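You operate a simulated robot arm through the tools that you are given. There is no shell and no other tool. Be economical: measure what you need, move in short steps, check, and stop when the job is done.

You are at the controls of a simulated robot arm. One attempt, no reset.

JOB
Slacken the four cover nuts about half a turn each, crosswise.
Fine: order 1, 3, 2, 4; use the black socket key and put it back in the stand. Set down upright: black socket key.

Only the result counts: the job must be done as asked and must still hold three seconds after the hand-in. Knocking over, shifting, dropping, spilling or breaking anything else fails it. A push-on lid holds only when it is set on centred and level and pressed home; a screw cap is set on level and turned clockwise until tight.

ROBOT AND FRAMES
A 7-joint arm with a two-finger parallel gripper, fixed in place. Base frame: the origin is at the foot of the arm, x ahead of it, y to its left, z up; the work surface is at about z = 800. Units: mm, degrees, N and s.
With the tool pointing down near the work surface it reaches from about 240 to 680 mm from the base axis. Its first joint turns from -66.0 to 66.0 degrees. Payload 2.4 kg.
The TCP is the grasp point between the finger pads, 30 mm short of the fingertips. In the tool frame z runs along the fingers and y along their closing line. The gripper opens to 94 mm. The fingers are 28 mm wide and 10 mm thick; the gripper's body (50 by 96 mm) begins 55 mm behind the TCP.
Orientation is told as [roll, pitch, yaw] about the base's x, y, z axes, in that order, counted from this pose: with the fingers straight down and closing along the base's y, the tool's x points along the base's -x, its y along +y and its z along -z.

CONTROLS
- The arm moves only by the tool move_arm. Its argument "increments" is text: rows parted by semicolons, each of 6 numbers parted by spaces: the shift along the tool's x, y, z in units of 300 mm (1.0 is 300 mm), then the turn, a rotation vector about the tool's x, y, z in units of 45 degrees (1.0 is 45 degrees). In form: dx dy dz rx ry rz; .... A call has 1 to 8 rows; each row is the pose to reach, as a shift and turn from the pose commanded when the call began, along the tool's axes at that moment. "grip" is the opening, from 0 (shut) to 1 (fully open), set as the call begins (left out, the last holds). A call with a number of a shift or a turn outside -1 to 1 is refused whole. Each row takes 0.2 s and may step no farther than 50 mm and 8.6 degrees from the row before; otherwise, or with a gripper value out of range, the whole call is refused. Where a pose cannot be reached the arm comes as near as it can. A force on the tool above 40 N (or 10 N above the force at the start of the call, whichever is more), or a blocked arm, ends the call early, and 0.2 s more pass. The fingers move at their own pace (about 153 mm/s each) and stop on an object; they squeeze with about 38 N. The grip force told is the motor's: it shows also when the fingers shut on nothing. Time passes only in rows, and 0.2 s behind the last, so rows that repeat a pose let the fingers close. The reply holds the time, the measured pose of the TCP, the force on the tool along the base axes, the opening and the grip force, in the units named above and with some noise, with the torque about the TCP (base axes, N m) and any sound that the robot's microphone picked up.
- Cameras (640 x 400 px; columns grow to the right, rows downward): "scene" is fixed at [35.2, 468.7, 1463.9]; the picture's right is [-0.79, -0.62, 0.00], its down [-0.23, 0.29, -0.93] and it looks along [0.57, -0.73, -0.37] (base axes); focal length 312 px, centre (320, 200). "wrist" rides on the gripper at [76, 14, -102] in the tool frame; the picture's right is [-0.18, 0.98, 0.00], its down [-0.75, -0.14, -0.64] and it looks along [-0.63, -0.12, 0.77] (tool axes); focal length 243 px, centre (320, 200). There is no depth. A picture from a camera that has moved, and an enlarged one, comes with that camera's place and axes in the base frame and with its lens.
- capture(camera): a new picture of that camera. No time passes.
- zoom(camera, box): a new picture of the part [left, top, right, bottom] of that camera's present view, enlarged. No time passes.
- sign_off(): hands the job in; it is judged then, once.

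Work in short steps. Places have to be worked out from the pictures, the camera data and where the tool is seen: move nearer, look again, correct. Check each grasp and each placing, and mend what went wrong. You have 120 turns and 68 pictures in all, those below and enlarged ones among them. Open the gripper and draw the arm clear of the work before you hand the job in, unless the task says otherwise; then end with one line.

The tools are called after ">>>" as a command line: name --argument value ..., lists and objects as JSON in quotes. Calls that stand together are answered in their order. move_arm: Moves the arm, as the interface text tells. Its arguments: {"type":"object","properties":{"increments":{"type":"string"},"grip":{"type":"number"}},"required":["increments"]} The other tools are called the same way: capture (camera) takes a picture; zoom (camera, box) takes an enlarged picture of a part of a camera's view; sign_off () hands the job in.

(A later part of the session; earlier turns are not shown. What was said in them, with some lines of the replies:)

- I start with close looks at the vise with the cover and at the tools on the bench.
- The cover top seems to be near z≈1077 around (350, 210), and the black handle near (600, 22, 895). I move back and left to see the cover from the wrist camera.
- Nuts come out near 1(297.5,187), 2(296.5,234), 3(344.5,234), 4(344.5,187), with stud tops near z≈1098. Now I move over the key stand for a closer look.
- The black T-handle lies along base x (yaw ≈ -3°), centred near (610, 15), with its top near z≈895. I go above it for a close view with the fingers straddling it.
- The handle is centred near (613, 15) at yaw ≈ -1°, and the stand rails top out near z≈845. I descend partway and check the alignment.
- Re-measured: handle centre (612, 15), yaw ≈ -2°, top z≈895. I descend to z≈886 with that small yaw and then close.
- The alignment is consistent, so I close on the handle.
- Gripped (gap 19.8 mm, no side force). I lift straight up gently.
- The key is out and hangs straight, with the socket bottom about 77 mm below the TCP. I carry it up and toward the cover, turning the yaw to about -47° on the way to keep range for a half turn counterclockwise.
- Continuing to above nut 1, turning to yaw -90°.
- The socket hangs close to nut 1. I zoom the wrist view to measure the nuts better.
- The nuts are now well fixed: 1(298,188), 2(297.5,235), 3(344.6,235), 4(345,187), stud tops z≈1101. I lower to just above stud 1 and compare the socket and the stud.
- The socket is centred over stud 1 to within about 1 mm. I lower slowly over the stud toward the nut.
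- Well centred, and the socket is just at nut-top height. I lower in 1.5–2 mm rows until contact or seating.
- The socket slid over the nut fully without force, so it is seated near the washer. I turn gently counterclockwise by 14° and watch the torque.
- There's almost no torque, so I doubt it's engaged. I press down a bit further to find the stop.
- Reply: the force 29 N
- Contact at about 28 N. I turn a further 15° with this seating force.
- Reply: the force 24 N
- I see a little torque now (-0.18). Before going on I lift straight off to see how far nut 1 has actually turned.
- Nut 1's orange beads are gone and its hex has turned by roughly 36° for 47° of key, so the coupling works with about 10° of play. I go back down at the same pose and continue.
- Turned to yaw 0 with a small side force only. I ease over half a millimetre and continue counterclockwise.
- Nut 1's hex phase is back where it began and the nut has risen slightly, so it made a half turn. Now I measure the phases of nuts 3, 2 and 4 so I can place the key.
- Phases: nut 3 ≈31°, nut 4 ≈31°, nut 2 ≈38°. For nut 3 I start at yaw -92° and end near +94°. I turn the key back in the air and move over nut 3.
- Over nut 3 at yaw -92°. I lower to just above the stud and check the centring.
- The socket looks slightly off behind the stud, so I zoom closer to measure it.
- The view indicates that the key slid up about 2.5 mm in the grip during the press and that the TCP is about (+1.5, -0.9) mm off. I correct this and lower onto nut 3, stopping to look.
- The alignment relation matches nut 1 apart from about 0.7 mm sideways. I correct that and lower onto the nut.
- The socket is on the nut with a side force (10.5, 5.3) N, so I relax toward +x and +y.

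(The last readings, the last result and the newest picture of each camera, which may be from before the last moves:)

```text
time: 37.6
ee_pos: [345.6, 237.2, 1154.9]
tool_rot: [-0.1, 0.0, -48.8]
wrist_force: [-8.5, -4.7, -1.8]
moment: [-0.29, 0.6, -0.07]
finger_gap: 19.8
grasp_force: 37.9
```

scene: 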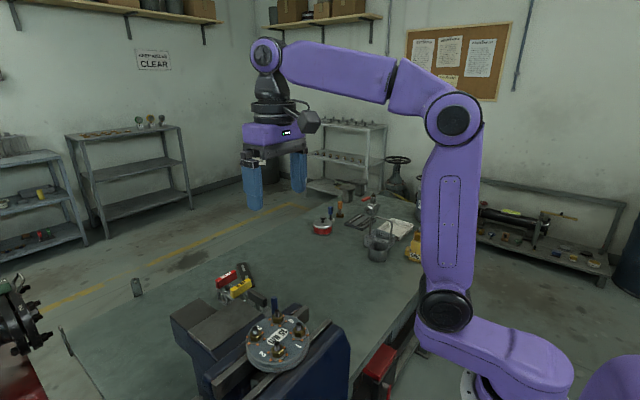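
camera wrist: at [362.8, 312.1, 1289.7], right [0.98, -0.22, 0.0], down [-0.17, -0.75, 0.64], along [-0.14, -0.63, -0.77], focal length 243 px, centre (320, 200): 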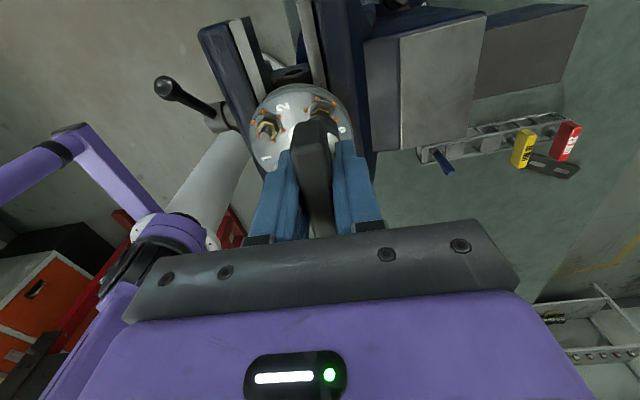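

Now the side force is the other way. I shift back about 2 mm while continuing.

>>> move_arm --increments "0.001 -0.005 0 0 0 -0.14; 0.002 -0.009 0 0 0 -0.3; 0.001 -0.011 0 0 0 -0.46; 0.001 -0.012 0 0 0 -0.62; 0 -0.013 0 0 0 -0.8; 0 -0.014 0 0 0 -0.96"

```text
time: 39.0
ee_pos: [343.9, 235.6, 1153.7]
tool_rot: [0.0, -0.1, -5.6]
wrist_force: [-0.5, -0.9, 1.0]
moment: [-0.04, 0.03, -0.01]
finger_gap: 19.9
grasp_force: 37.9
```

>>> move_arm --increments "0 -0.001 0 0 0 -0.16; 0 -0.002 0 0 0 -0.32; -0.001 -0.0035 0 0 0 -0.48; -0.001 -0.0045 0 0 0 -0.64; -0.002 -0.0055 0 0 0 -0.8; -0.0025 -0.0064 0 0 0 -0.96"

>>> move_arm --increments "0 -0.001 0 0 0 -0.16; 0 -0.002 0 0 0 -0.32; -0.001 -0.0035 0 0 0 -0.48; -0.001 -0.0045 0 0 0 -0.64; -0.002 -0.0055 0 0 0 -0.8; -0.0025 -0.0064 0 0 0 -0.96"

```text
time: 40.4
ee_pos: [343.5, 232.4, 1154.2]
tool_rot: [0.0, 0.1, 37.6]
wrist_force: [1.2, -4.5, 0.4]
moment: [-0.35, -0.02, -0.05]
finger_gap: 19.6
grasp_force: 37.9
```

```text
time: 41.8
ee_pos: [346.7, 231.0, 1153.5]
tool_rot: [0.1, 0.1, 80.8]
wrist_force: [2.9, -12.6, -3.2]
moment: [-0.77, -0.19, -0.03]
finger_gap: 20.1
grasp_force: 38.2
```

Last 14° with a relief of 2 mm in -y, then I lift off and check nut 3.

>>> move_arm --increments "0.006 -0.002 0 0 0 -0.1; 0.008 -0.003 0 0 0 -0.21; 0.008 -0.004 0 0 0 -0.31"

>>> move_arm --increments "0 0 -0.05 0 0 0; 0 0 -0.1 0 0 0; 0 0 -0.15 0 0 0; 0 0 -0.25 0 0 0"

>>> zoom --camera "scene" --box '[232, 312, 296, 352]'

```text
time: 42.6
ee_pos: [346.3, 230.3, 1153.8]
tool_rot: [-0.1, 0.0, 94.7]
wrist_force: [5.7, -0.8, -3.9]
moment: [-0.05, -0.36, -0.06]
finger_gap: 19.9
grasp_force: 37.9
```

```text
time: 43.6
ee_pos: [346.8, 227.4, 1231.7]
tool_rot: [0.1, 0.0, 94.6]
wrist_force: [0.5, 0.0, -0.8]
moment: [0.0, -0.02, -0.02]
finger_gap: 20.0
grasp_force: 38.5
```

```text
10.00 times, centred on (264, 332) of scene
camera zoom: at [35.2, 468.7, 1463.9], right [-0.79, -0.62, 0.0], down [-0.23, 0.29, -0.93], along [0.57, -0.73, -0.37], focal length 3125 px, centre (880, -1120)
```

zoom: 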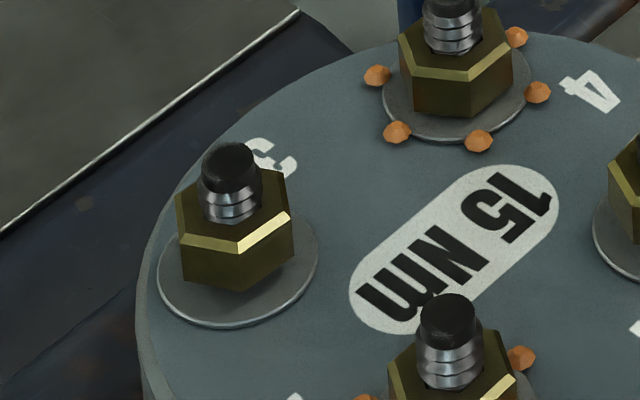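

Nut 3's beads are gone and it has turned about a half turn (≈175°). Now a measurement of nut 2's phase.

>>> zoom --camera "scene" --box '[253, 332, 301, 362]'

```text
13.33 times, centred on (277, 347) of scene
camera zoom: at [35.2, 468.7, 1463.9], right [-0.79, -0.62, 0.0], down [-0.23, 0.29, -0.93], along [0.57, -0.73, -0.37], focal length 4167 px, centre (893, -1760)
```

zoom: 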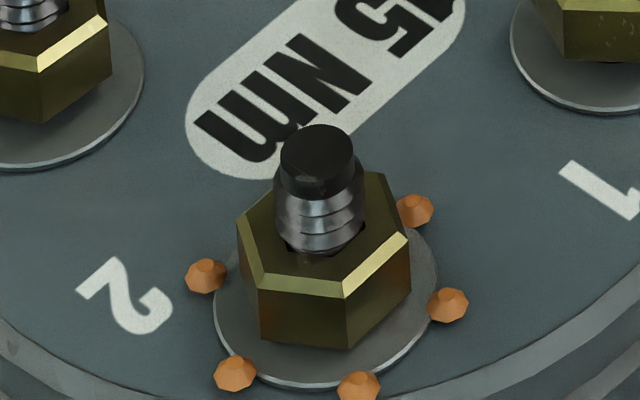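

Nut 2's phase is ≈33°, so I insert at yaw -89° and finish at about +98°. I turn back in the air above the cover.

>>> move_arm --increments "0 0 0 0 0 0.167; 0 0 0 0 0 0.333; 0 0 0 0 0 0.5; 0 0 0 0 0 0.667; 0 0 0 0 0 0.833; 0 0 0 0 0 1.0"

>>> move_arm --increments "0 0 0 0 0 0.167; 0 0 0 0 0 0.333; 0 0 0 0 0 0.5; 0 0 0 0 0 0.667; 0 0 0 0 0 0.833; 0 0 0 0 0 1.0"

>>> move_arm --increments "0 0 0 0 0 0.167; 0 0 0 0 0 0.333; 0 0 0 0 0 0.5; 0 0 0 0 0 0.667; 0 0 0 0 0 0.833; 0 0 0 0 0 1.0"

>>> move_arm --increments "0 0 0 0 0 0.167; 0 0 0 0 0 0.333; 0 0 0 0 0 0.5; 0 0 0 0 0 0.667; 0 0 0 0 0 0.833; 0 0 0 0 0 1.0"

>>> move_arm --increments "0 0 0 0 0 0.08; 0 0 0 0 0 0.08"

```text
time: 45.0
ee_pos: [347.0, 229.3, 1228.0]
tool_rot: [-0.1, 0.0, 49.5]
wrist_force: [-0.8, 0.1, -1.5]
moment: [-0.02, 0.01, 0.01]
finger_gap: 19.6
grasp_force: 38.0
```

```text
time: 46.4
ee_pos: [345.5, 230.6, 1229.3]
tool_rot: [0.0, 0.1, 4.4]
wrist_force: [-0.1, -0.3, -0.3]
moment: [0.04, 0.01, 0.0]
finger_gap: 20.0
grasp_force: 38.6
```

```text
time: 47.8
ee_pos: [346.5, 229.7, 1228.4]
tool_rot: [0.0, 0.0, -40.5]
wrist_force: [1.0, -0.2, -0.9]
moment: [-0.04, -0.01, -0.01]
finger_gap: 19.6
grasp_force: 38.4
```

```text
time: 49.2
ee_pos: [346.7, 229.0, 1228.5]
tool_rot: [0.1, 0.0, -85.5]
wrist_force: [0.0, -0.5, -1.0]
moment: [0.01, -0.02, 0.0]
finger_gap: 20.0
grasp_force: 38.0
```

```text
time: 49.8
ee_pos: [345.8, 229.1, 1228.7]
tool_rot: [0.0, 0.0, -89.1]
wrist_force: [0.5, 0.3, -2.6]
moment: [0.01, 0.02, 0.0]
finger_gap: 19.9
grasp_force: 37.9
```

>>> move_arm --increments "0.015 -0.078 0 0 0 0; 0.03 -0.156 0 0 0 0; 0.03 -0.156 0.07 0 0 0; 0.03 -0.156 0.142 0 0 0; 0.03 -0.156 0.142 0 0 0"

>>> zoom --camera "scene" --box '[248, 320, 312, 360]'

```text
time: 51.0
ee_pos: [300.1, 237.4, 1187.7]
tool_rot: [0.0, 0.0, -89.0]
wrist_force: [-0.9, -0.4, -0.9]
moment: [0.01, 0.03, 0.01]
finger_gap: 19.9
grasp_force: 37.6
```

```text
10.00 times, centred on (280, 340) of scene
camera zoom: at [35.2, 468.7, 1463.9], right [-0.79, -0.62, 0.0], down [-0.23, 0.29, -0.93], along [0.57, -0.73, -0.37], focal length 3125 px, centre (720, -1200)
```

zoom: 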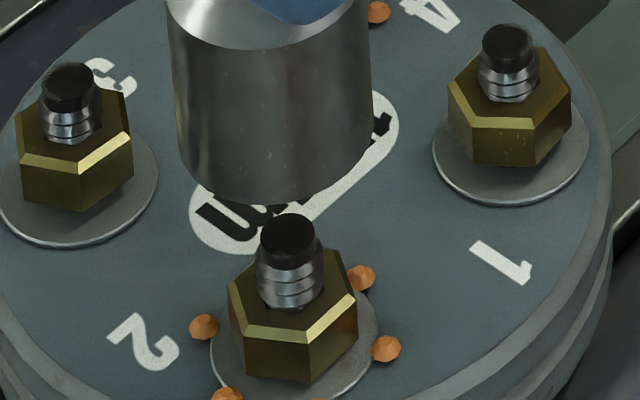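

The key seems to sit higher in the fingers than before. I look at the grasp itself.

>>> zoom --camera "scene" --box '[224, 265, 336, 335]'

>>> capture --camera "wrist"

```text
5.71 times, centred on (280, 300) of scene
camera zoom: at [35.2, 468.7, 1463.9], right [-0.79, -0.62, 0.0], down [-0.23, 0.29, -0.93], along [0.57, -0.73, -0.37], focal length 1786 px, centre (549, -371)
```

zoom: 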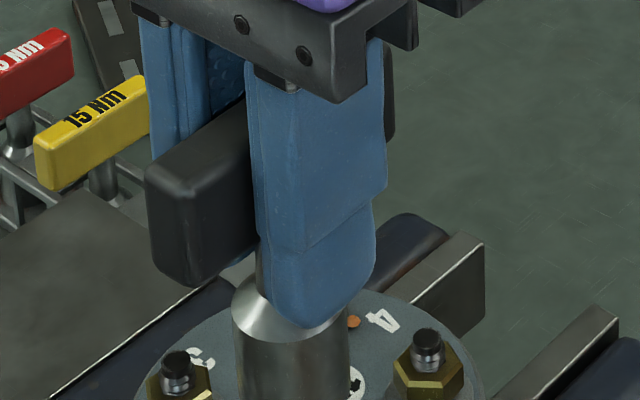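

```text
22 pictures are left
camera wrist: at [311.6, 314.6, 1289.7], right [0.99, -0.17, 0.0], down [-0.13, -0.76, 0.64], along [-0.11, -0.63, -0.77], focal length 243 px, centre (320, 200)
```

wrist: 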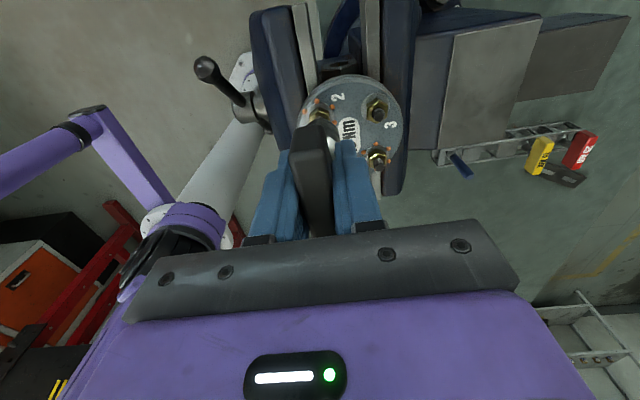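

The handle is level but has slipped up about 7 mm in the fingers, so the socket bottom is at TCP-67.5. With that, the depth alignment is right and only ~0.9 mm sideways is needed. I lower in stages watching the force.

>>> move_arm --increments "-0.002 -0.002 0.02 0 0 0; -0.002 -0.002 0.04 0 0 0; -0.002 -0.002 0.06 0 0 0; -0.002 -0.002 0.08 0 0 0; -0.002 -0.002 0.093 0 0 0"

>>> zoom --camera "scene" --box '[248, 325, 312, 365]'

```text
time: 52.2
ee_pos: [298.6, 236.8, 1157.8]
tool_rot: [0.0, 0.0, -89.0]
wrist_force: [-1.2, 0.3, -1.4]
moment: [0.01, 0.03, -0.02]
finger_gap: 19.7
grasp_force: 37.6
```

```text
10.00 times, centred on (280, 345) of scene
camera zoom: at [35.2, 468.7, 1463.9], right [-0.79, -0.62, 0.0], down [-0.23, 0.29, -0.93], along [0.57, -0.73, -0.37], focal length 3125 px, centre (720, -1250)
```

zoom: 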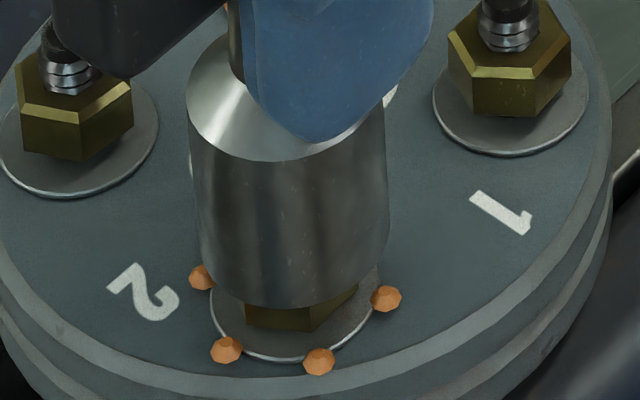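

Well centred, with the socket at nut-top height. I lower 3 mm more.

>>> move_arm --increments "0 0 0.003 0 0 0; 0 0 0.007 0 0 0; 0 0 0.01 0 0 0"

```text
time: 53.0
ee_pos: [299.4, 236.9, 1155.4]
tool_rot: [0.0, 0.0, -88.9]
wrist_force: [-0.1, -0.4, -1.0]
moment: [-0.02, 0.02, -0.01]
finger_gap: 19.9
grasp_force: 37.7
```

>>> move_arm --increments "0 0 0.003 0 0 0; 0 0 0.006 0 0 0; 0 0 0.009 0 0 0; 0 0 0.012 0 0 0"

```text
time: 54.0
ee_pos: [298.8, 236.2, 1152.2]
tool_rot: [0.0, 0.0, -89.0]
wrist_force: [0.6, 0.9, -1.5]
moment: [0.06, -0.05, 0.0]
finger_gap: 20.1
grasp_force: 37.9
```

>>> move_arm --increments "0 0 0.003 0 0 0; 0 0 0.006 0 0 0; 0 0 0.009 0 0 0; 0 0 0.012 0 0 0"

>>> zoom --camera "scene" --box '[248, 325, 312, 365]'

```text
time: 55.0
ee_pos: [298.0, 238.0, 1147.5]
tool_rot: [0.0, 0.0, -89.0]
wrist_force: [0.3, -0.4, -1.5]
moment: [0.02, -0.05, -0.03]
finger_gap: 19.9
grasp_force: 38.2
```

```text
10.00 times, centred on (280, 345) of scene
camera zoom: at [35.2, 468.7, 1463.9], right [-0.79, -0.62, 0.0], down [-0.23, 0.29, -0.93], along [0.57, -0.73, -0.37], focal length 3125 px, centre (720, -1250)
```

zoom: 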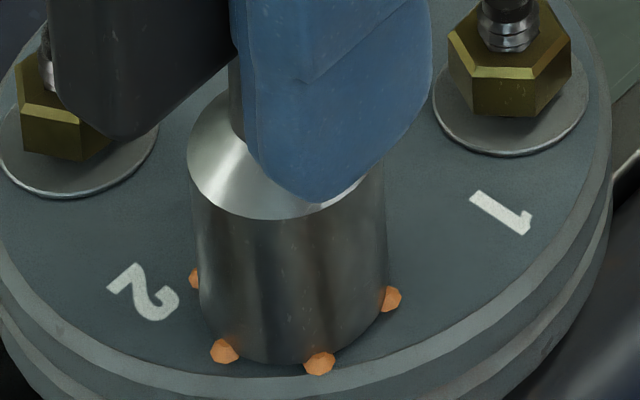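

The socket is fully over nut 2 with no force. Turning starts.

>>> move_arm --increments "0 -0.0013 0 0 0 -0.16; -0.0003 -0.0028 0 0 0 -0.32; -0.0008 -0.0042 0 0 0 -0.48; -0.0013 -0.0055 0 0 0 -0.64; -0.002 -0.0068 0 0 0 -0.8; -0.003 -0.008 0 0 0 -0.96"

```text
time: 56.4
ee_pos: [296.2, 236.9, 1147.7]
tool_rot: [0.0, 0.0, -45.7]
wrist_force: [-0.4, 1.6, -3.3]
moment: [0.12, 0.0, 0.02]
finger_gap: 20.1
grasp_force: 38.1
```

>>> move_arm --increments "0 -0.0013 0 0 0 -0.16; -0.0003 -0.0028 0 0 0 -0.32; -0.0008 -0.0042 0 0 0 -0.48; -0.0013 -0.0055 0 0 0 -0.64; -0.002 -0.0068 0 0 0 -0.8; -0.003 -0.008 0 0 0 -0.96"

>>> zoom --camera "scene" --box '[248, 325, 312, 365]'

```text
time: 57.8
ee_pos: [295.4, 234.4, 1147.8]
tool_rot: [0.0, -0.2, -2.5]
wrist_force: [4.5, 2.2, -2.0]
moment: [0.1, -0.24, -0.01]
finger_gap: 20.0
grasp_force: 38.1
```

```text
10.00 times, centred on (280, 345) of scene
camera zoom: at [35.3, 468.8, 1463.9], right [-0.79, -0.62, 0.0], down [-0.23, 0.29, -0.93], along [0.57, -0.73, -0.37], focal length 3125 px, centre (720, -1250)
```

zoom: 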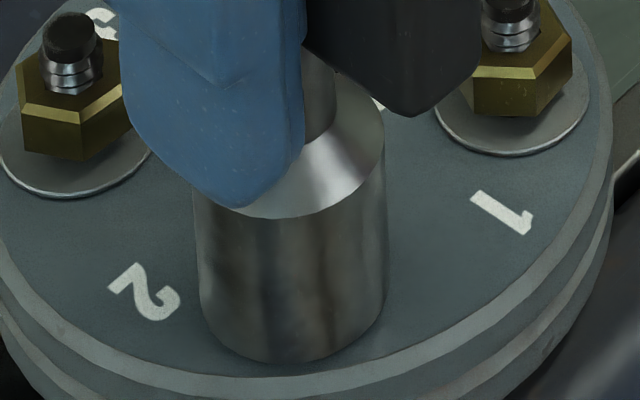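

The beads are released, so the nut is turning. I continue with a small relief.

>>> move_arm --increments "-0.003 0 0 0 0 -0.16; -0.003 -0.0015 0 0 0 -0.32; -0.0035 -0.003 0 0 0 -0.48; -0.004 -0.0045 0 0 0 -0.64; -0.005 -0.0055 0 0 0 -0.8; -0.006 -0.0065 0 0 0 -0.96"

>>> move_arm --increments "0 -0.0013 0 0 0 -0.16; -0.0003 -0.0028 0 0 0 -0.32; -0.0008 -0.0042 0 0 0 -0.48; -0.0013 -0.0055 0 0 0 -0.64; -0.002 -0.0068 0 0 0 -0.8; -0.003 -0.008 0 0 0 -0.96"

```text
time: 59.2
ee_pos: [297.1, 232.3, 1148.4]
tool_rot: [0.0, 0.1, 40.8]
wrist_force: [-3.0, -0.6, 0.8]
moment: [-0.05, 0.15, -0.01]
finger_gap: 20.2
grasp_force: 38.2
```

```text
time: 60.6
ee_pos: [298.9, 231.0, 1149.5]
tool_rot: [0.0, 0.1, 84.0]
wrist_force: [-3.2, 3.3, -3.6]
moment: [0.18, 0.08, -0.02]
finger_gap: 19.9
grasp_force: 38.4
```

>>> move_arm --increments "-0.001 0 0 0 0 -0.11; -0.001 -0.001 0 0 0 -0.22; -0.001 -0.002 0 0 0 -0.34; -0.001 -0.002 0 0 0 -0.34"

>>> move_arm --increments "0 0 -0.05 0 0 0; 0 0 -0.1 0 0 0; 0 0 -0.15 0 0 0; 0 0 -0.25 0 0 0; 0 0 -0.27 0 0 0"

>>> zoom --camera "scene" --box '[240, 305, 320, 355]'

```text
time: 61.6
ee_pos: [300.1, 230.8, 1148.7]
tool_rot: [0.0, -0.1, 99.2]
wrist_force: [-3.3, 5.8, 1.8]
moment: [0.38, 0.25, -0.03]
finger_gap: 20.0
grasp_force: 38.0
```

```text
time: 62.8
ee_pos: [299.9, 232.3, 1230.5]
tool_rot: [0.1, 0.0, 99.2]
wrist_force: [-0.6, -0.1, -1.1]
moment: [-0.02, -0.01, -0.02]
finger_gap: 19.7
grasp_force: 38.0
```

```text
8.00 times, centred on (280, 330) of scene
camera zoom: at [35.2, 468.7, 1463.9], right [-0.79, -0.62, 0.0], down [-0.23, 0.29, -0.93], along [0.57, -0.73, -0.37], focal length 2500 px, centre (640, -840)
```

zoom: 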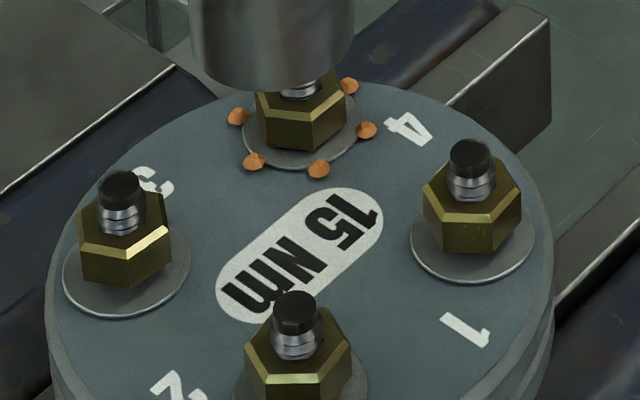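

Nut 2 is done (about half a turn, raised like the others). Now back-rotation in the air, then nut 4 at yaw -92°.

>>> move_arm --increments "0 0 0 0 0 0.167; 0 0 0 0 0 0.333; 0 0 0 0 0 0.5; 0 0 0 0 0 0.667; 0 0 0 0 0 0.833; 0 0 0 0 0 1.0"

>>> move_arm --increments "0 0 0 0 0 0.167; 0 0 0 0 0 0.333; 0 0 0 0 0 0.5; 0 0 0 0 0 0.667; 0 0 0 0 0 0.833; 0 0 0 0 0 1.0"

>>> move_arm --increments "0 0 0 0 0 0.167; 0 0 0 0 0 0.333; 0 0 0 0 0 0.5; 0 0 0 0 0 0.667; 0 0 0 0 0 0.833; 0 0 0 0 0 1.0"

>>> move_arm --increments "0 0 0 0 0 0.167; 0 0 0 0 0 0.333; 0 0 0 0 0 0.5; 0 0 0 0 0 0.667; 0 0 0 0 0 0.833; 0 0 0 0 0 1.0"

>>> move_arm --increments "0 0 0 0 0 0.125; 0 0 0 0 0 0.25; 0 0 0 0 0 0.25"

```text
time: 64.2
ee_pos: [299.8, 231.0, 1229.2]
tool_rot: [0.0, 0.1, 54.0]
wrist_force: [-0.1, 0.1, -1.4]
moment: [0.03, -0.02, 0.01]
finger_gap: 19.8
grasp_force: 38.4
```

```text
time: 65.6
ee_pos: [299.1, 232.0, 1228.3]
tool_rot: [0.1, 0.1, 9.0]
wrist_force: [0.8, -0.2, -1.9]
moment: [0.0, 0.02, 0.02]
finger_gap: 19.9
grasp_force: 37.9
```

```text
time: 67.0
ee_pos: [300.4, 230.6, 1229.5]
tool_rot: [0.0, 0.0, -36.1]
wrist_force: [-0.5, -0.1, -1.9]
moment: [0.01, -0.02, 0.0]
finger_gap: 19.9
grasp_force: 37.7
```

```text
time: 68.4
ee_pos: [299.6, 231.5, 1229.2]
tool_rot: [0.0, 0.0, -81.2]
wrist_force: [-0.6, -0.6, -0.5]
moment: [0.0, -0.02, -0.03]
finger_gap: 19.9
grasp_force: 38.0
```

```text
time: 69.2
ee_pos: [299.4, 231.0, 1229.8]
tool_rot: [0.0, -0.1, -92.2]
wrist_force: [0.1, -0.9, -1.6]
moment: [0.01, -0.02, 0.02]
finger_gap: 20.0
grasp_force: 38.0
```

>>> move_arm --increments "-0.067 0.081 0 0 0 0; -0.135 0.162 0 0 0 0; -0.135 0.162 0.07 0 0 0; -0.135 0.162 0.139 0 0 0; -0.135 0.162 0.139 0 0 0"

>>> zoom --camera "scene" --box '[248, 290, 312, 330]'

```text
time: 70.4
ee_pos: [347.8, 190.3, 1186.4]
tool_rot: [0.1, 0.0, -92.1]
wrist_force: [-0.3, 0.4, -1.3]
moment: [-0.02, 0.0, -0.03]
finger_gap: 20.1
grasp_force: 37.8
```

```text
10.00 times, centred on (280, 310) of scene
camera zoom: at [35.2, 468.7, 1463.9], right [-0.79, -0.62, 0.0], down [-0.23, 0.29, -0.93], along [0.57, -0.73, -0.37], focal length 3125 px, centre (720, -900)
```

zoom: 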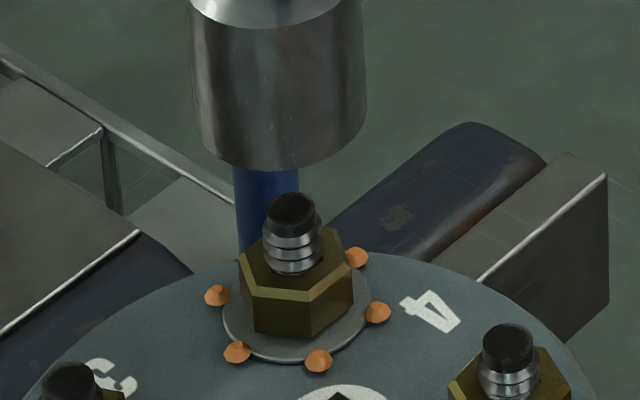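

Nearly centred. I apply a 0.9 mm correction and lower to nut-top height.

>>> move_arm --increments "0 -0.003 0.02 0 0 0; 0 -0.003 0.04 0 0 0; 0 -0.003 0.06 0 0 0; 0 -0.003 0.08 0 0 0; 0 -0.003 0.097 0 0 0"

>>> zoom --camera "scene" --box '[248, 300, 312, 340]'

```text
time: 71.6
ee_pos: [345.8, 188.8, 1158.2]
tool_rot: [0.1, 0.1, -92.2]
wrist_force: [0.3, -0.7, -1.0]
moment: [0.01, 0.04, -0.01]
finger_gap: 19.9
grasp_force: 38.0
```

```text
10.00 times, centred on (280, 320) of scene
camera zoom: at [35.2, 468.7, 1463.9], right [-0.79, -0.62, 0.0], down [-0.23, 0.29, -0.93], along [0.57, -0.73, -0.37], focal length 3125 px, centre (720, -1000)
```

zoom: 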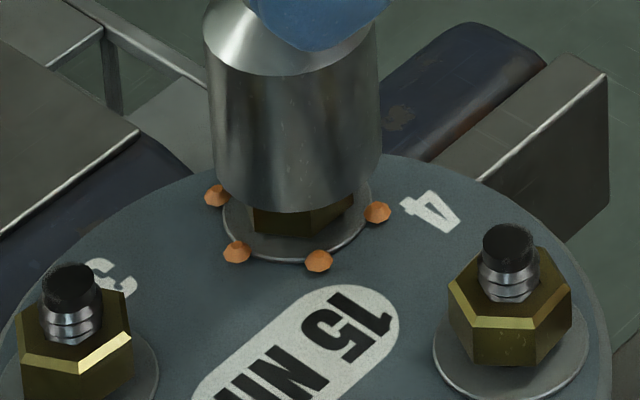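

>>> move_arm --increments "0 0.001 0.003 0 0 0; 0 0.001 0.007 0 0 0; 0 0.001 0.01 0 0 0"

>>> move_arm --increments "0 0 0.003 0 0 0; 0 0 0.006 0 0 0; 0 0 0.009 0 0 0; 0 0 0.012 0 0 0"

```text
time: 72.4
ee_pos: [347.2, 189.0, 1156.1]
tool_rot: [0.0, 0.0, -92.2]
wrist_force: [-0.2, 0.0, -1.4]
moment: [0.01, -0.03, -0.03]
finger_gap: 19.9
grasp_force: 37.6
```

```text
time: 73.4
ee_pos: [345.8, 187.8, 1151.1]
tool_rot: [0.0, -0.1, -92.2]
wrist_force: [2.3, 3.3, -0.2]
moment: [0.23, -0.13, 0.04]
finger_gap: 20.2
grasp_force: 37.6
```

>>> move_arm --increments "0.003 0.002 0.003 0 0 0; 0.003 0.002 0.006 0 0 0; 0.003 0.002 0.009 0 0 0; 0.003 0.002 0.012 0 0 0"

>>> zoom --camera "scene" --box '[248, 300, 312, 340]'

```text
time: 74.4
ee_pos: [346.2, 189.8, 1148.1]
tool_rot: [0.0, 0.0, -92.1]
wrist_force: [0.1, 0.4, -1.2]
moment: [0.02, 0.02, 0.01]
finger_gap: 19.8
grasp_force: 37.5
```

```text
10.00 times, centred on (280, 320) of scene
camera zoom: at [35.2, 468.7, 1463.9], right [-0.79, -0.62, 0.0], down [-0.23, 0.29, -0.93], along [0.57, -0.73, -0.37], focal length 3125 px, centre (720, -1000)
```

zoom: 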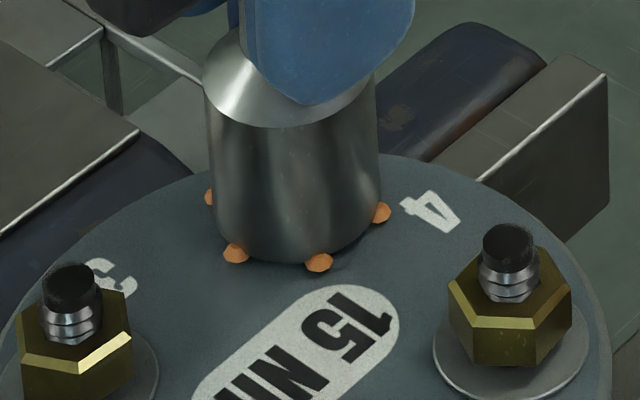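

Seated on nut 4 without force. Turning counterclockwise now.

>>> move_arm --increments "0 -0.0013 0 0 0 -0.16; -0.0003 -0.0028 0 0 0 -0.32; -0.0008 -0.0042 0 0 0 -0.48; -0.0013 -0.0055 0 0 0 -0.64; -0.002 -0.0068 0 0 0 -0.8; -0.003 -0.008 0 0 0 -0.96"

>>> move_arm --increments "0 -0.0013 0 0 0 -0.16; -0.0003 -0.0028 0 0 0 -0.32; -0.0008 -0.0042 0 0 0 -0.48; -0.0013 -0.0055 0 0 0 -0.64; -0.002 -0.0068 0 0 0 -0.8; -0.003 -0.008 0 0 0 -0.96"

```text
time: 75.8
ee_pos: [344.5, 190.2, 1147.9]
tool_rot: [-0.1, 0.1, -48.7]
wrist_force: [-2.8, -4.1, 0.4]
moment: [-0.21, 0.22, -0.06]
finger_gap: 19.9
grasp_force: 37.6
```

```text
time: 77.2
ee_pos: [343.3, 186.9, 1148.8]
tool_rot: [0.1, 0.0, -5.5]
wrist_force: [-2.5, 2.9, 0.9]
moment: [0.17, 0.12, 0.02]
finger_gap: 19.9
grasp_force: 37.5
```

>>> move_arm --increments "0.001 0 0 0 0 -0.16; 0.001 -0.001 0 0 0 -0.32; 0 -0.002 0 0 0 -0.48; -0.001 -0.004 0 0 0 -0.64; -0.001 -0.005 0 0 0 -0.8; -0.002 -0.006 0 0 0 -0.96"

>>> move_arm --increments "0 -0.0013 0 0 0 -0.16; -0.0003 -0.0028 0 0 0 -0.32; -0.0008 -0.0042 0 0 0 -0.48; -0.0013 -0.0055 0 0 0 -0.64; -0.002 -0.0068 0 0 0 -0.8; -0.003 -0.008 0 0 0 -0.98"

```text
time: 78.6
ee_pos: [344.1, 183.3, 1148.3]
tool_rot: [0.0, 0.0, 37.6]
wrist_force: [0.3, -0.2, -4.4]
moment: [0.03, 0.01, 0.01]
finger_gap: 20.0
grasp_force: 38.2
```

```text
time: 80.0
ee_pos: [345.8, 182.9, 1148.4]
tool_rot: [0.0, -0.1, 81.8]
wrist_force: [1.8, -2.6, 1.5]
moment: [-0.14, -0.13, -0.02]
finger_gap: 19.9
grasp_force: 37.8
```

>>> move_arm --increments "0.001 -0.001 0 0 0 -0.11; 0.001 -0.001 0 0 0 -0.22; 0 -0.002 0 0 0 -0.34; 0 -0.002 0 0 0 -0.34"

>>> zoom --camera "scene" --box '[224, 260, 320, 320]'

```text
time: 81.0
ee_pos: [347.6, 182.7, 1149.2]
tool_rot: [0.0, 0.0, 97.0]
wrist_force: [3.5, -1.6, 0.3]
moment: [-0.07, -0.22, -0.02]
finger_gap: 20.0
grasp_force: 38.1
```

```text
6.67 times, centred on (272, 290) of scene
camera zoom: at [35.3, 468.6, 1463.9], right [-0.79, -0.62, 0.0], down [-0.23, 0.29, -0.93], along [0.57, -0.73, -0.37], focal length 2083 px, centre (640, -400)
```

zoom: 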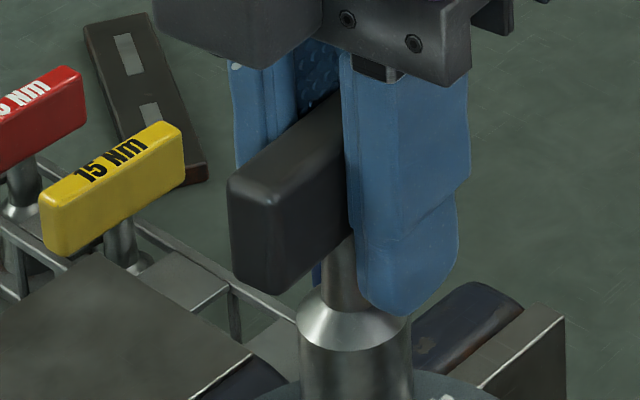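

The beads are off nut 4 and it is at its final angle. The key can stand on the washer here, so I open slightly, rise 9 mm and regrip to undo the slip; that gives finger clearance at the stand.

>>> move_arm --increments "0 0 0 0 0 0; 0 0 0 0 0 0; 0 0 -0.01 0 0 0; 0 0 -0.02 0 0 0; 0 0 -0.03 0 0 0" --grip 0.32

>>> move_arm --increments "0 0 0 0 0 0; 0 0 0 0 0 0; 0 0 0 0 0 0" --grip 0

>>> zoom --camera "scene" --box '[224, 260, 320, 320]'

```text
time: 82.2
ee_pos: [347.1, 182.6, 1157.8]
tool_rot: [0.0, 0.0, 96.9]
wrist_force: [-0.2, -0.1, -0.6]
moment: [-0.01, -0.04, -0.01]
finger_gap: 30.2
grasp_force: 0.1
```

```text
time: 83.0
ee_pos: [348.0, 182.2, 1156.9]
tool_rot: [-0.1, 0.0, 97.0]
wrist_force: [2.1, -1.3, 3.5]
moment: [-0.01, -0.04, -0.05]
finger_gap: 20.0
grasp_force: 38.0
```

```text
6.67 times, centred on (272, 290) of scene
camera zoom: at [35.2, 468.6, 1463.9], right [-0.79, -0.62, 0.0], down [-0.23, 0.29, -0.93], along [0.57, -0.73, -0.37], focal length 2083 px, centre (640, -400)
```

zoom: 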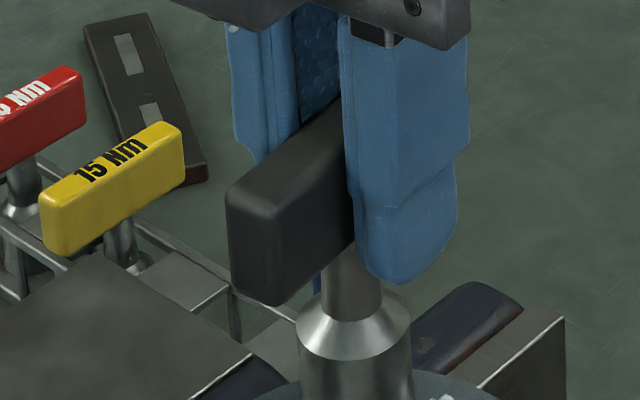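

Regripped at 20.0 mm with the key standing on the washer. I lift off and check both the key and nut 4.

>>> move_arm --increments "0 0 -0.05 0 0 0; 0 0 -0.1 0 0 0; 0 0 -0.15 0 0 0; 0 0 -0.25 0 0 0; 0 0 -0.29 0 0 0"

>>> zoom --camera "scene" --box '[216, 250, 344, 330]'

>>> capture --camera "wrist"

```text
time: 84.2
ee_pos: [346.9, 183.6, 1244.8]
tool_rot: [0.0, 0.0, 96.9]
wrist_force: [-0.6, -0.3, -1.8]
moment: [0.0, 0.0, 0.03]
finger_gap: 19.9
grasp_force: 38.3
```

```text
5.00 times, centred on (280, 290) of scene
camera zoom: at [35.2, 468.7, 1463.9], right [-0.79, -0.62, 0.0], down [-0.23, 0.29, -0.93], along [0.57, -0.73, -0.37], focal length 1563 px, centre (520, -250)
```

zoom: 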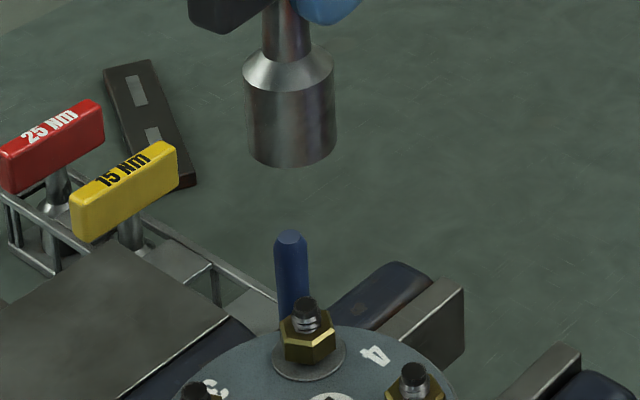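

```text
11 pictures are left
camera wrist: at [341.1, 106.7, 1347.3], right [-1.0, 0.06, 0.0], down [0.05, 0.77, 0.64], along [0.04, 0.64, -0.77], focal length 243 px, centre (320, 200)
```

wrist: 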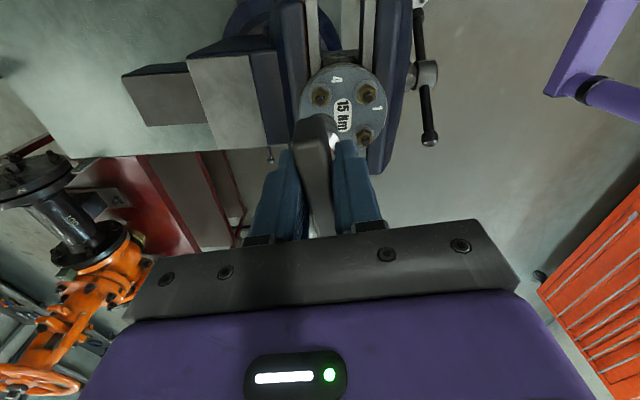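

All four nuts are slackened. Now I turn back to yaw -2° and carry the key over the stand at height.

>>> move_arm --increments "0 0 0 0 0 0.167; 0 0 0 0 0 0.333; 0 0 0 0 0 0.5; 0 0 0 0 0 0.667; 0 0 0 0 0 0.833; 0 0 0 0 0 1.0"

>>> move_arm --increments "0 0 0 0 0 0.167; 0 0 0 0 0 0.333; 0 0 0 0 0 0.5; 0 0 0 0 0 0.667; 0 0 0 0 0 0.833; 0 0 0 0 0 1.0"

>>> move_arm --increments "-0.101 -0.083 0 0 0 0.03; -0.202 -0.165 0 0 0 0.06; -0.303 -0.248 0 0 0 0.09; -0.404 -0.33 0 0 0 0.12; -0.505 -0.413 0 0 0 0.15; -0.607 -0.495 0 0 0 0.17; -0.708 -0.578 0 0 0 0.19; -0.809 -0.66 0 0 0 0.2"

```text
time: 85.6
ee_pos: [346.1, 182.8, 1245.4]
tool_rot: [0.0, 0.0, 51.8]
wrist_force: [-0.3, 0.6, -0.6]
moment: [0.02, 0.0, 0.0]
finger_gap: 19.9
grasp_force: 38.0
```

```text
time: 87.0
ee_pos: [346.1, 181.9, 1243.7]
tool_rot: [0.0, 0.0, 6.8]
wrist_force: [0.5, -0.1, -0.9]
moment: [0.02, -0.03, 0.0]
finger_gap: 20.1
grasp_force: 38.1
```

```text
time: 88.8
ee_pos: [593.6, 25.2, 1242.2]
tool_rot: [-0.1, 0.3, -1.8]
wrist_force: [-0.3, -1.1, -1.5]
moment: [0.01, -0.03, -0.02]
finger_gap: 19.7
grasp_force: 37.5
out of reach, approached as far as the arm can: row 8
```

At that height the reach ran out, so I lower and re-measure.

>>> move_arm --increments "0 0 0.15 0 0 0; 0 0 0.3 0 0 0; 0 0 0.44 0 0 0; 0 0 0.58 0 0 0; 0 0 0.58 0 0 0"

```text
time: 90.0
ee_pos: [591.6, 25.2, 1070.2]
tool_rot: [0.0, -0.1, -2.1]
wrist_force: [0.1, 0.1, -1.6]
moment: [-0.02, 0.04, 0.0]
finger_gap: 19.7
grasp_force: 38.0
```

>>> move_arm --increments "-0.033 -0.015 0 0 0 0; -0.065 -0.029 0.003 0 0 0; -0.065 -0.029 0.003 0 0 0"

>>> zoom --camera "scene" --box '[195, 205, 323, 285]'

```text
time: 90.8
ee_pos: [612.0, 15.9, 1069.4]
tool_rot: [0.0, 0.0, -2.0]
wrist_force: [0.1, -0.4, -1.5]
moment: [0.0, 0.04, 0.01]
finger_gap: 19.8
grasp_force: 38.2
```

```text
5.00 times, centred on (259, 245) of scene
camera zoom: at [35.2, 468.7, 1463.9], right [-0.79, -0.62, 0.0], down [-0.23, 0.29, -0.93], along [0.57, -0.73, -0.37], focal length 1563 px, centre (625, -25)
```

zoom: 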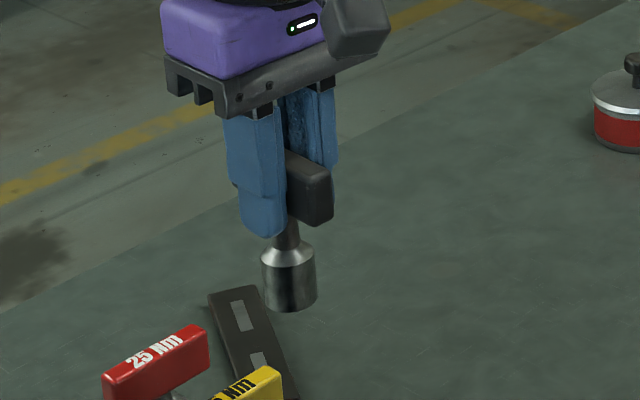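

The key sits in the grip exactly as at the pick-up, with the same pixel position. I lower to above the stand.

>>> move_arm --increments "0 0 0.15 0 0 0; 0 0 0.3 0 0 0; 0 0 0.4 0 0 0; 0 0 0.45 0 0 0; 0 0 0.45 0 0 0"

>>> zoom --camera "scene" --box '[205, 245, 301, 305]'

>>> capture --camera "wrist"

```text
time: 92.0
ee_pos: [612.0, 17.2, 934.2]
tool_rot: [0.0, 0.0, -2.1]
wrist_force: [0.1, -0.5, -2.8]
moment: [0.0, 0.02, 0.02]
finger_gap: 20.0
grasp_force: 38.4
```

```text
6.67 times, centred on (253, 275) of scene
camera zoom: at [35.2, 468.7, 1463.9], right [-0.79, -0.62, 0.0], down [-0.23, 0.29, -0.93], along [0.57, -0.73, -0.37], focal length 2083 px, centre (767, -300)
```

zoom: 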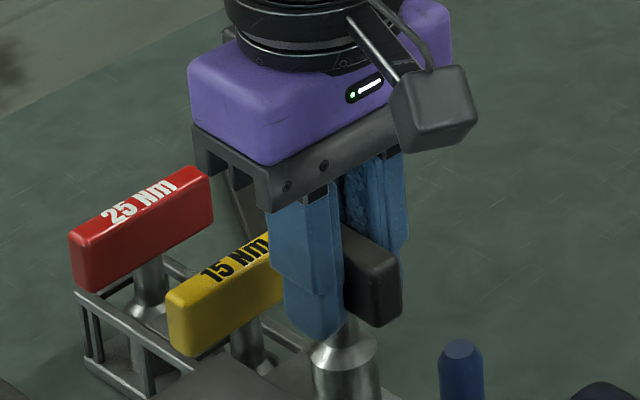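

```text
8 pictures are left
camera wrist: at [535.4, 33.5, 1036.0], right [0.22, 0.98, 0.0], down [0.75, -0.17, 0.64], along [0.63, -0.14, -0.77], focal length 243 px, centre (320, 200)
```

wrist: 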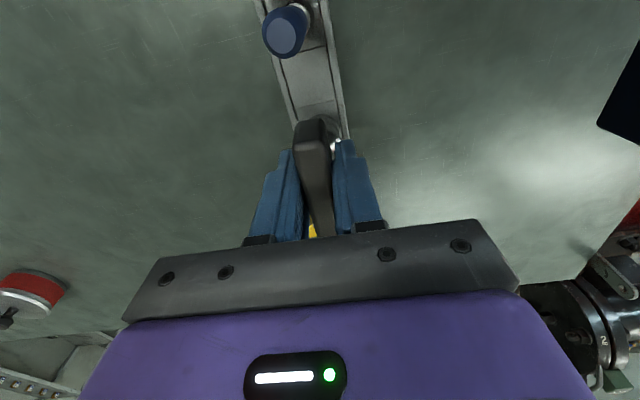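

The camera pose matches the pick-up pose to within 0.5 mm. I lower into the stand slowly.

>>> move_arm --increments "0 -0.0017 0.03 0 0 0; 0 -0.0017 0.06 0 0 0; 0 -0.0017 0.085 0 0 0; 0 -0.0017 0.105 0 0 0; 0 -0.0017 0.12 0 0 0"

```text
time: 93.2
ee_pos: [613.8, 16.0, 898.7]
tool_rot: [0.0, 0.0, -2.1]
wrist_force: [-1.6, 0.0, -1.2]
moment: [0.02, 0.03, 0.02]
finger_gap: 19.8
grasp_force: 37.5
```

>>> move_arm --increments "0 0 0.01 0 0 0; 0 0 0.02 0 0 0; 0 0 0.028 0 0 0; 0 0 0.034 0 0 0"

```text
time: 94.2
ee_pos: [612.6, 17.6, 887.1]
tool_rot: [-0.1, 0.0, -2.1]
wrist_force: [-2.0, 0.3, -0.1]
moment: [0.01, 0.09, 0.0]
finger_gap: 20.0
grasp_force: 38.0
```

>>> move_arm --increments "0 0 0.003 0 0 0; 0 0 0.005 0 0 0"

>>> zoom --camera "scene" --box '[205, 255, 301, 315]'

```text
time: 94.8
ee_pos: [613.4, 16.7, 886.2]
tool_rot: [0.1, 0.1, -2.1]
wrist_force: [-9.9, 0.7, 12.6]
moment: [0.05, 0.27, 0.02]
finger_gap: 19.8
grasp_force: 38.1
```

```text
6.67 times, centred on (253, 285) of scene
camera zoom: at [34.7, 468.7, 1463.9], right [-0.79, -0.62, 0.0], down [-0.23, 0.29, -0.93], along [0.57, -0.73, -0.37], focal length 2083 px, centre (767, -367)
```

zoom: 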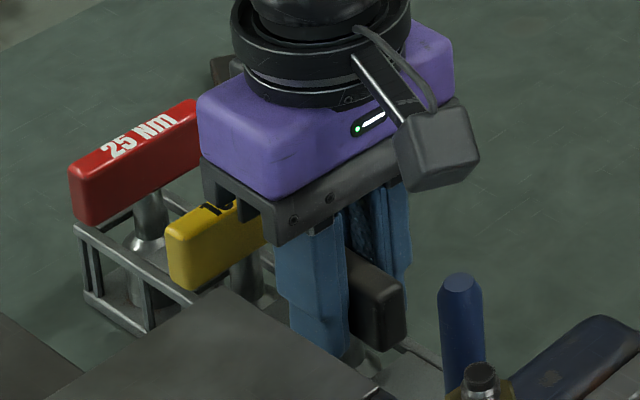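

Floor contact (12.6 N) at the original height, with a wall pushing toward -x. I relax 1.2 mm toward -x before releasing.

>>> move_arm --increments "0.002 0 -0.002 0 0 0; 0.004 0 -0.003 0 0 0; 0.004 0 -0.003 0 0 0"

```text
time: 95.6
ee_pos: [613.1, 16.8, 886.7]
tool_rot: [-0.1, 0.0, -2.1]
wrist_force: [0.1, 0.9, 3.9]
moment: [0.04, -0.07, 0.06]
finger_gap: 20.2
grasp_force: 38.6
```

Forces relaxed. I release.

>>> move_arm --increments "0 0 0 0 0 0; 0 0 0 0 0 0; 0 0 0 0 0 0" --grip 0.7

>>> capture --camera "wrist"

```text
time: 96.4
ee_pos: [613.7, 16.1, 885.9]
tool_rot: [0.1, 0.0, -2.1]
wrist_force: [-0.2, -1.4, 1.3]
moment: [-0.01, 0.0, -0.02]
finger_gap: 65.8
grasp_force: 0.0
```

```text
6 pictures are left
camera wrist: at [536.1, 33.6, 989.2], right [0.22, 0.98, 0.0], down [0.75, -0.17, 0.64], along [0.63, -0.14, -0.77], focal length 243 px, centre (320, 200)
```

wrist: 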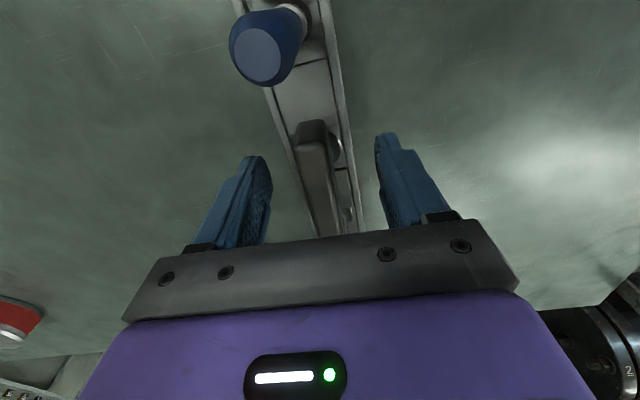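

The key stands free as before. I lift straight up and back the arm off, then check.

>>> move_arm --increments "0 0 -0.1 0 0 0; 0 0 -0.25 0 0 0; 0 0 -0.4 0 0 0; 0 0 -0.55 0 0 0; 0 0 -0.7 0 0 0; 0.1 0 -0.8 0 0 0; 0.25 0 -0.85 0 0 0; 0.38 0.05 -0.9 0 0 0"

>>> zoom --camera "scene" --box '[205, 255, 301, 315]'

>>> zoom --camera "scene" --box '[236, 310, 316, 360]'

>>> capture --camera "wrist"

```text
time: 98.2
ee_pos: [496.7, 31.4, 1157.3]
tool_rot: [0.0, 0.0, -2.1]
wrist_force: [-0.9, 0.2, -0.9]
moment: [-0.01, 0.01, 0.03]
finger_gap: 65.6
grasp_force: 0.0
```

```text
6.67 times, centred on (253, 285) of scene
camera zoom: at [35.2, 468.7, 1463.9], right [-0.79, -0.62, 0.0], down [-0.23, 0.29, -0.93], along [0.57, -0.73, -0.37], focal length 2083 px, centre (767, -367)
```

zoom: 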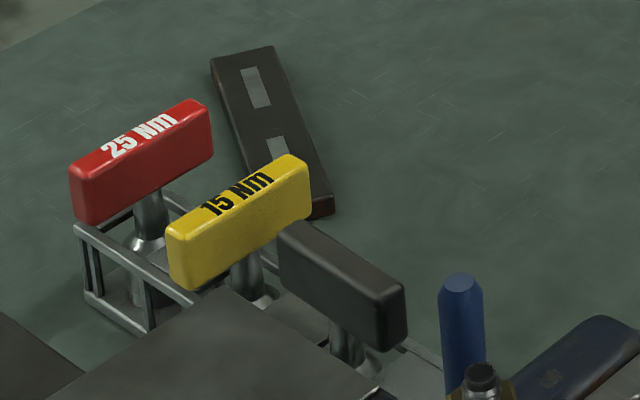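

```text
8.00 times, centred on (276, 335) of scene
camera zoom: at [35.2, 468.7, 1463.9], right [-0.79, -0.62, 0.0], down [-0.23, 0.29, -0.93], along [0.57, -0.73, -0.37], focal length 2500 px, centre (672, -880)
```

zoom: 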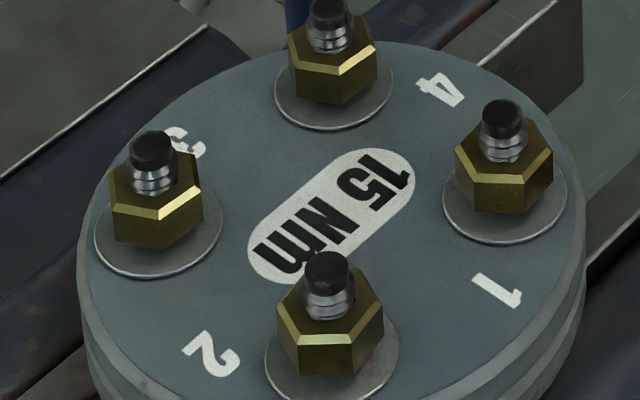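

```text
3 pictures are left
camera wrist: at [420.6, 50.3, 1259.8], right [0.22, 0.98, 0.0], down [0.75, -0.17, 0.64], along [0.63, -0.14, -0.77], focal length 243 px, centre (320, 200)
```

wrist: 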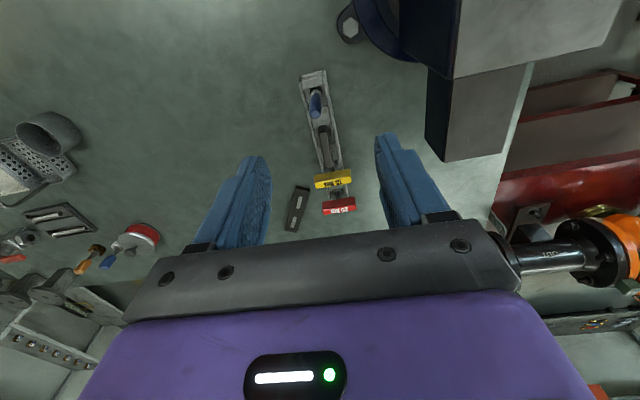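

The black key is upright in its pocket, the other tools have not moved, and all four nuts are raised equally and back to about their starting hex phase. The gripper is open and clear, so I hand in.

>>> sign_off

```text
The job is handed in.
```

I slackened all four cover nuts by about half a turn each, in the order 1, 3, 2, 4. The black socket key is upright in its stand, and the arm is clear with the gripper open. I judged the turns from pictures, roughly 175–190° each where I could measure them. Nut 4's final angle is only a rough reading.
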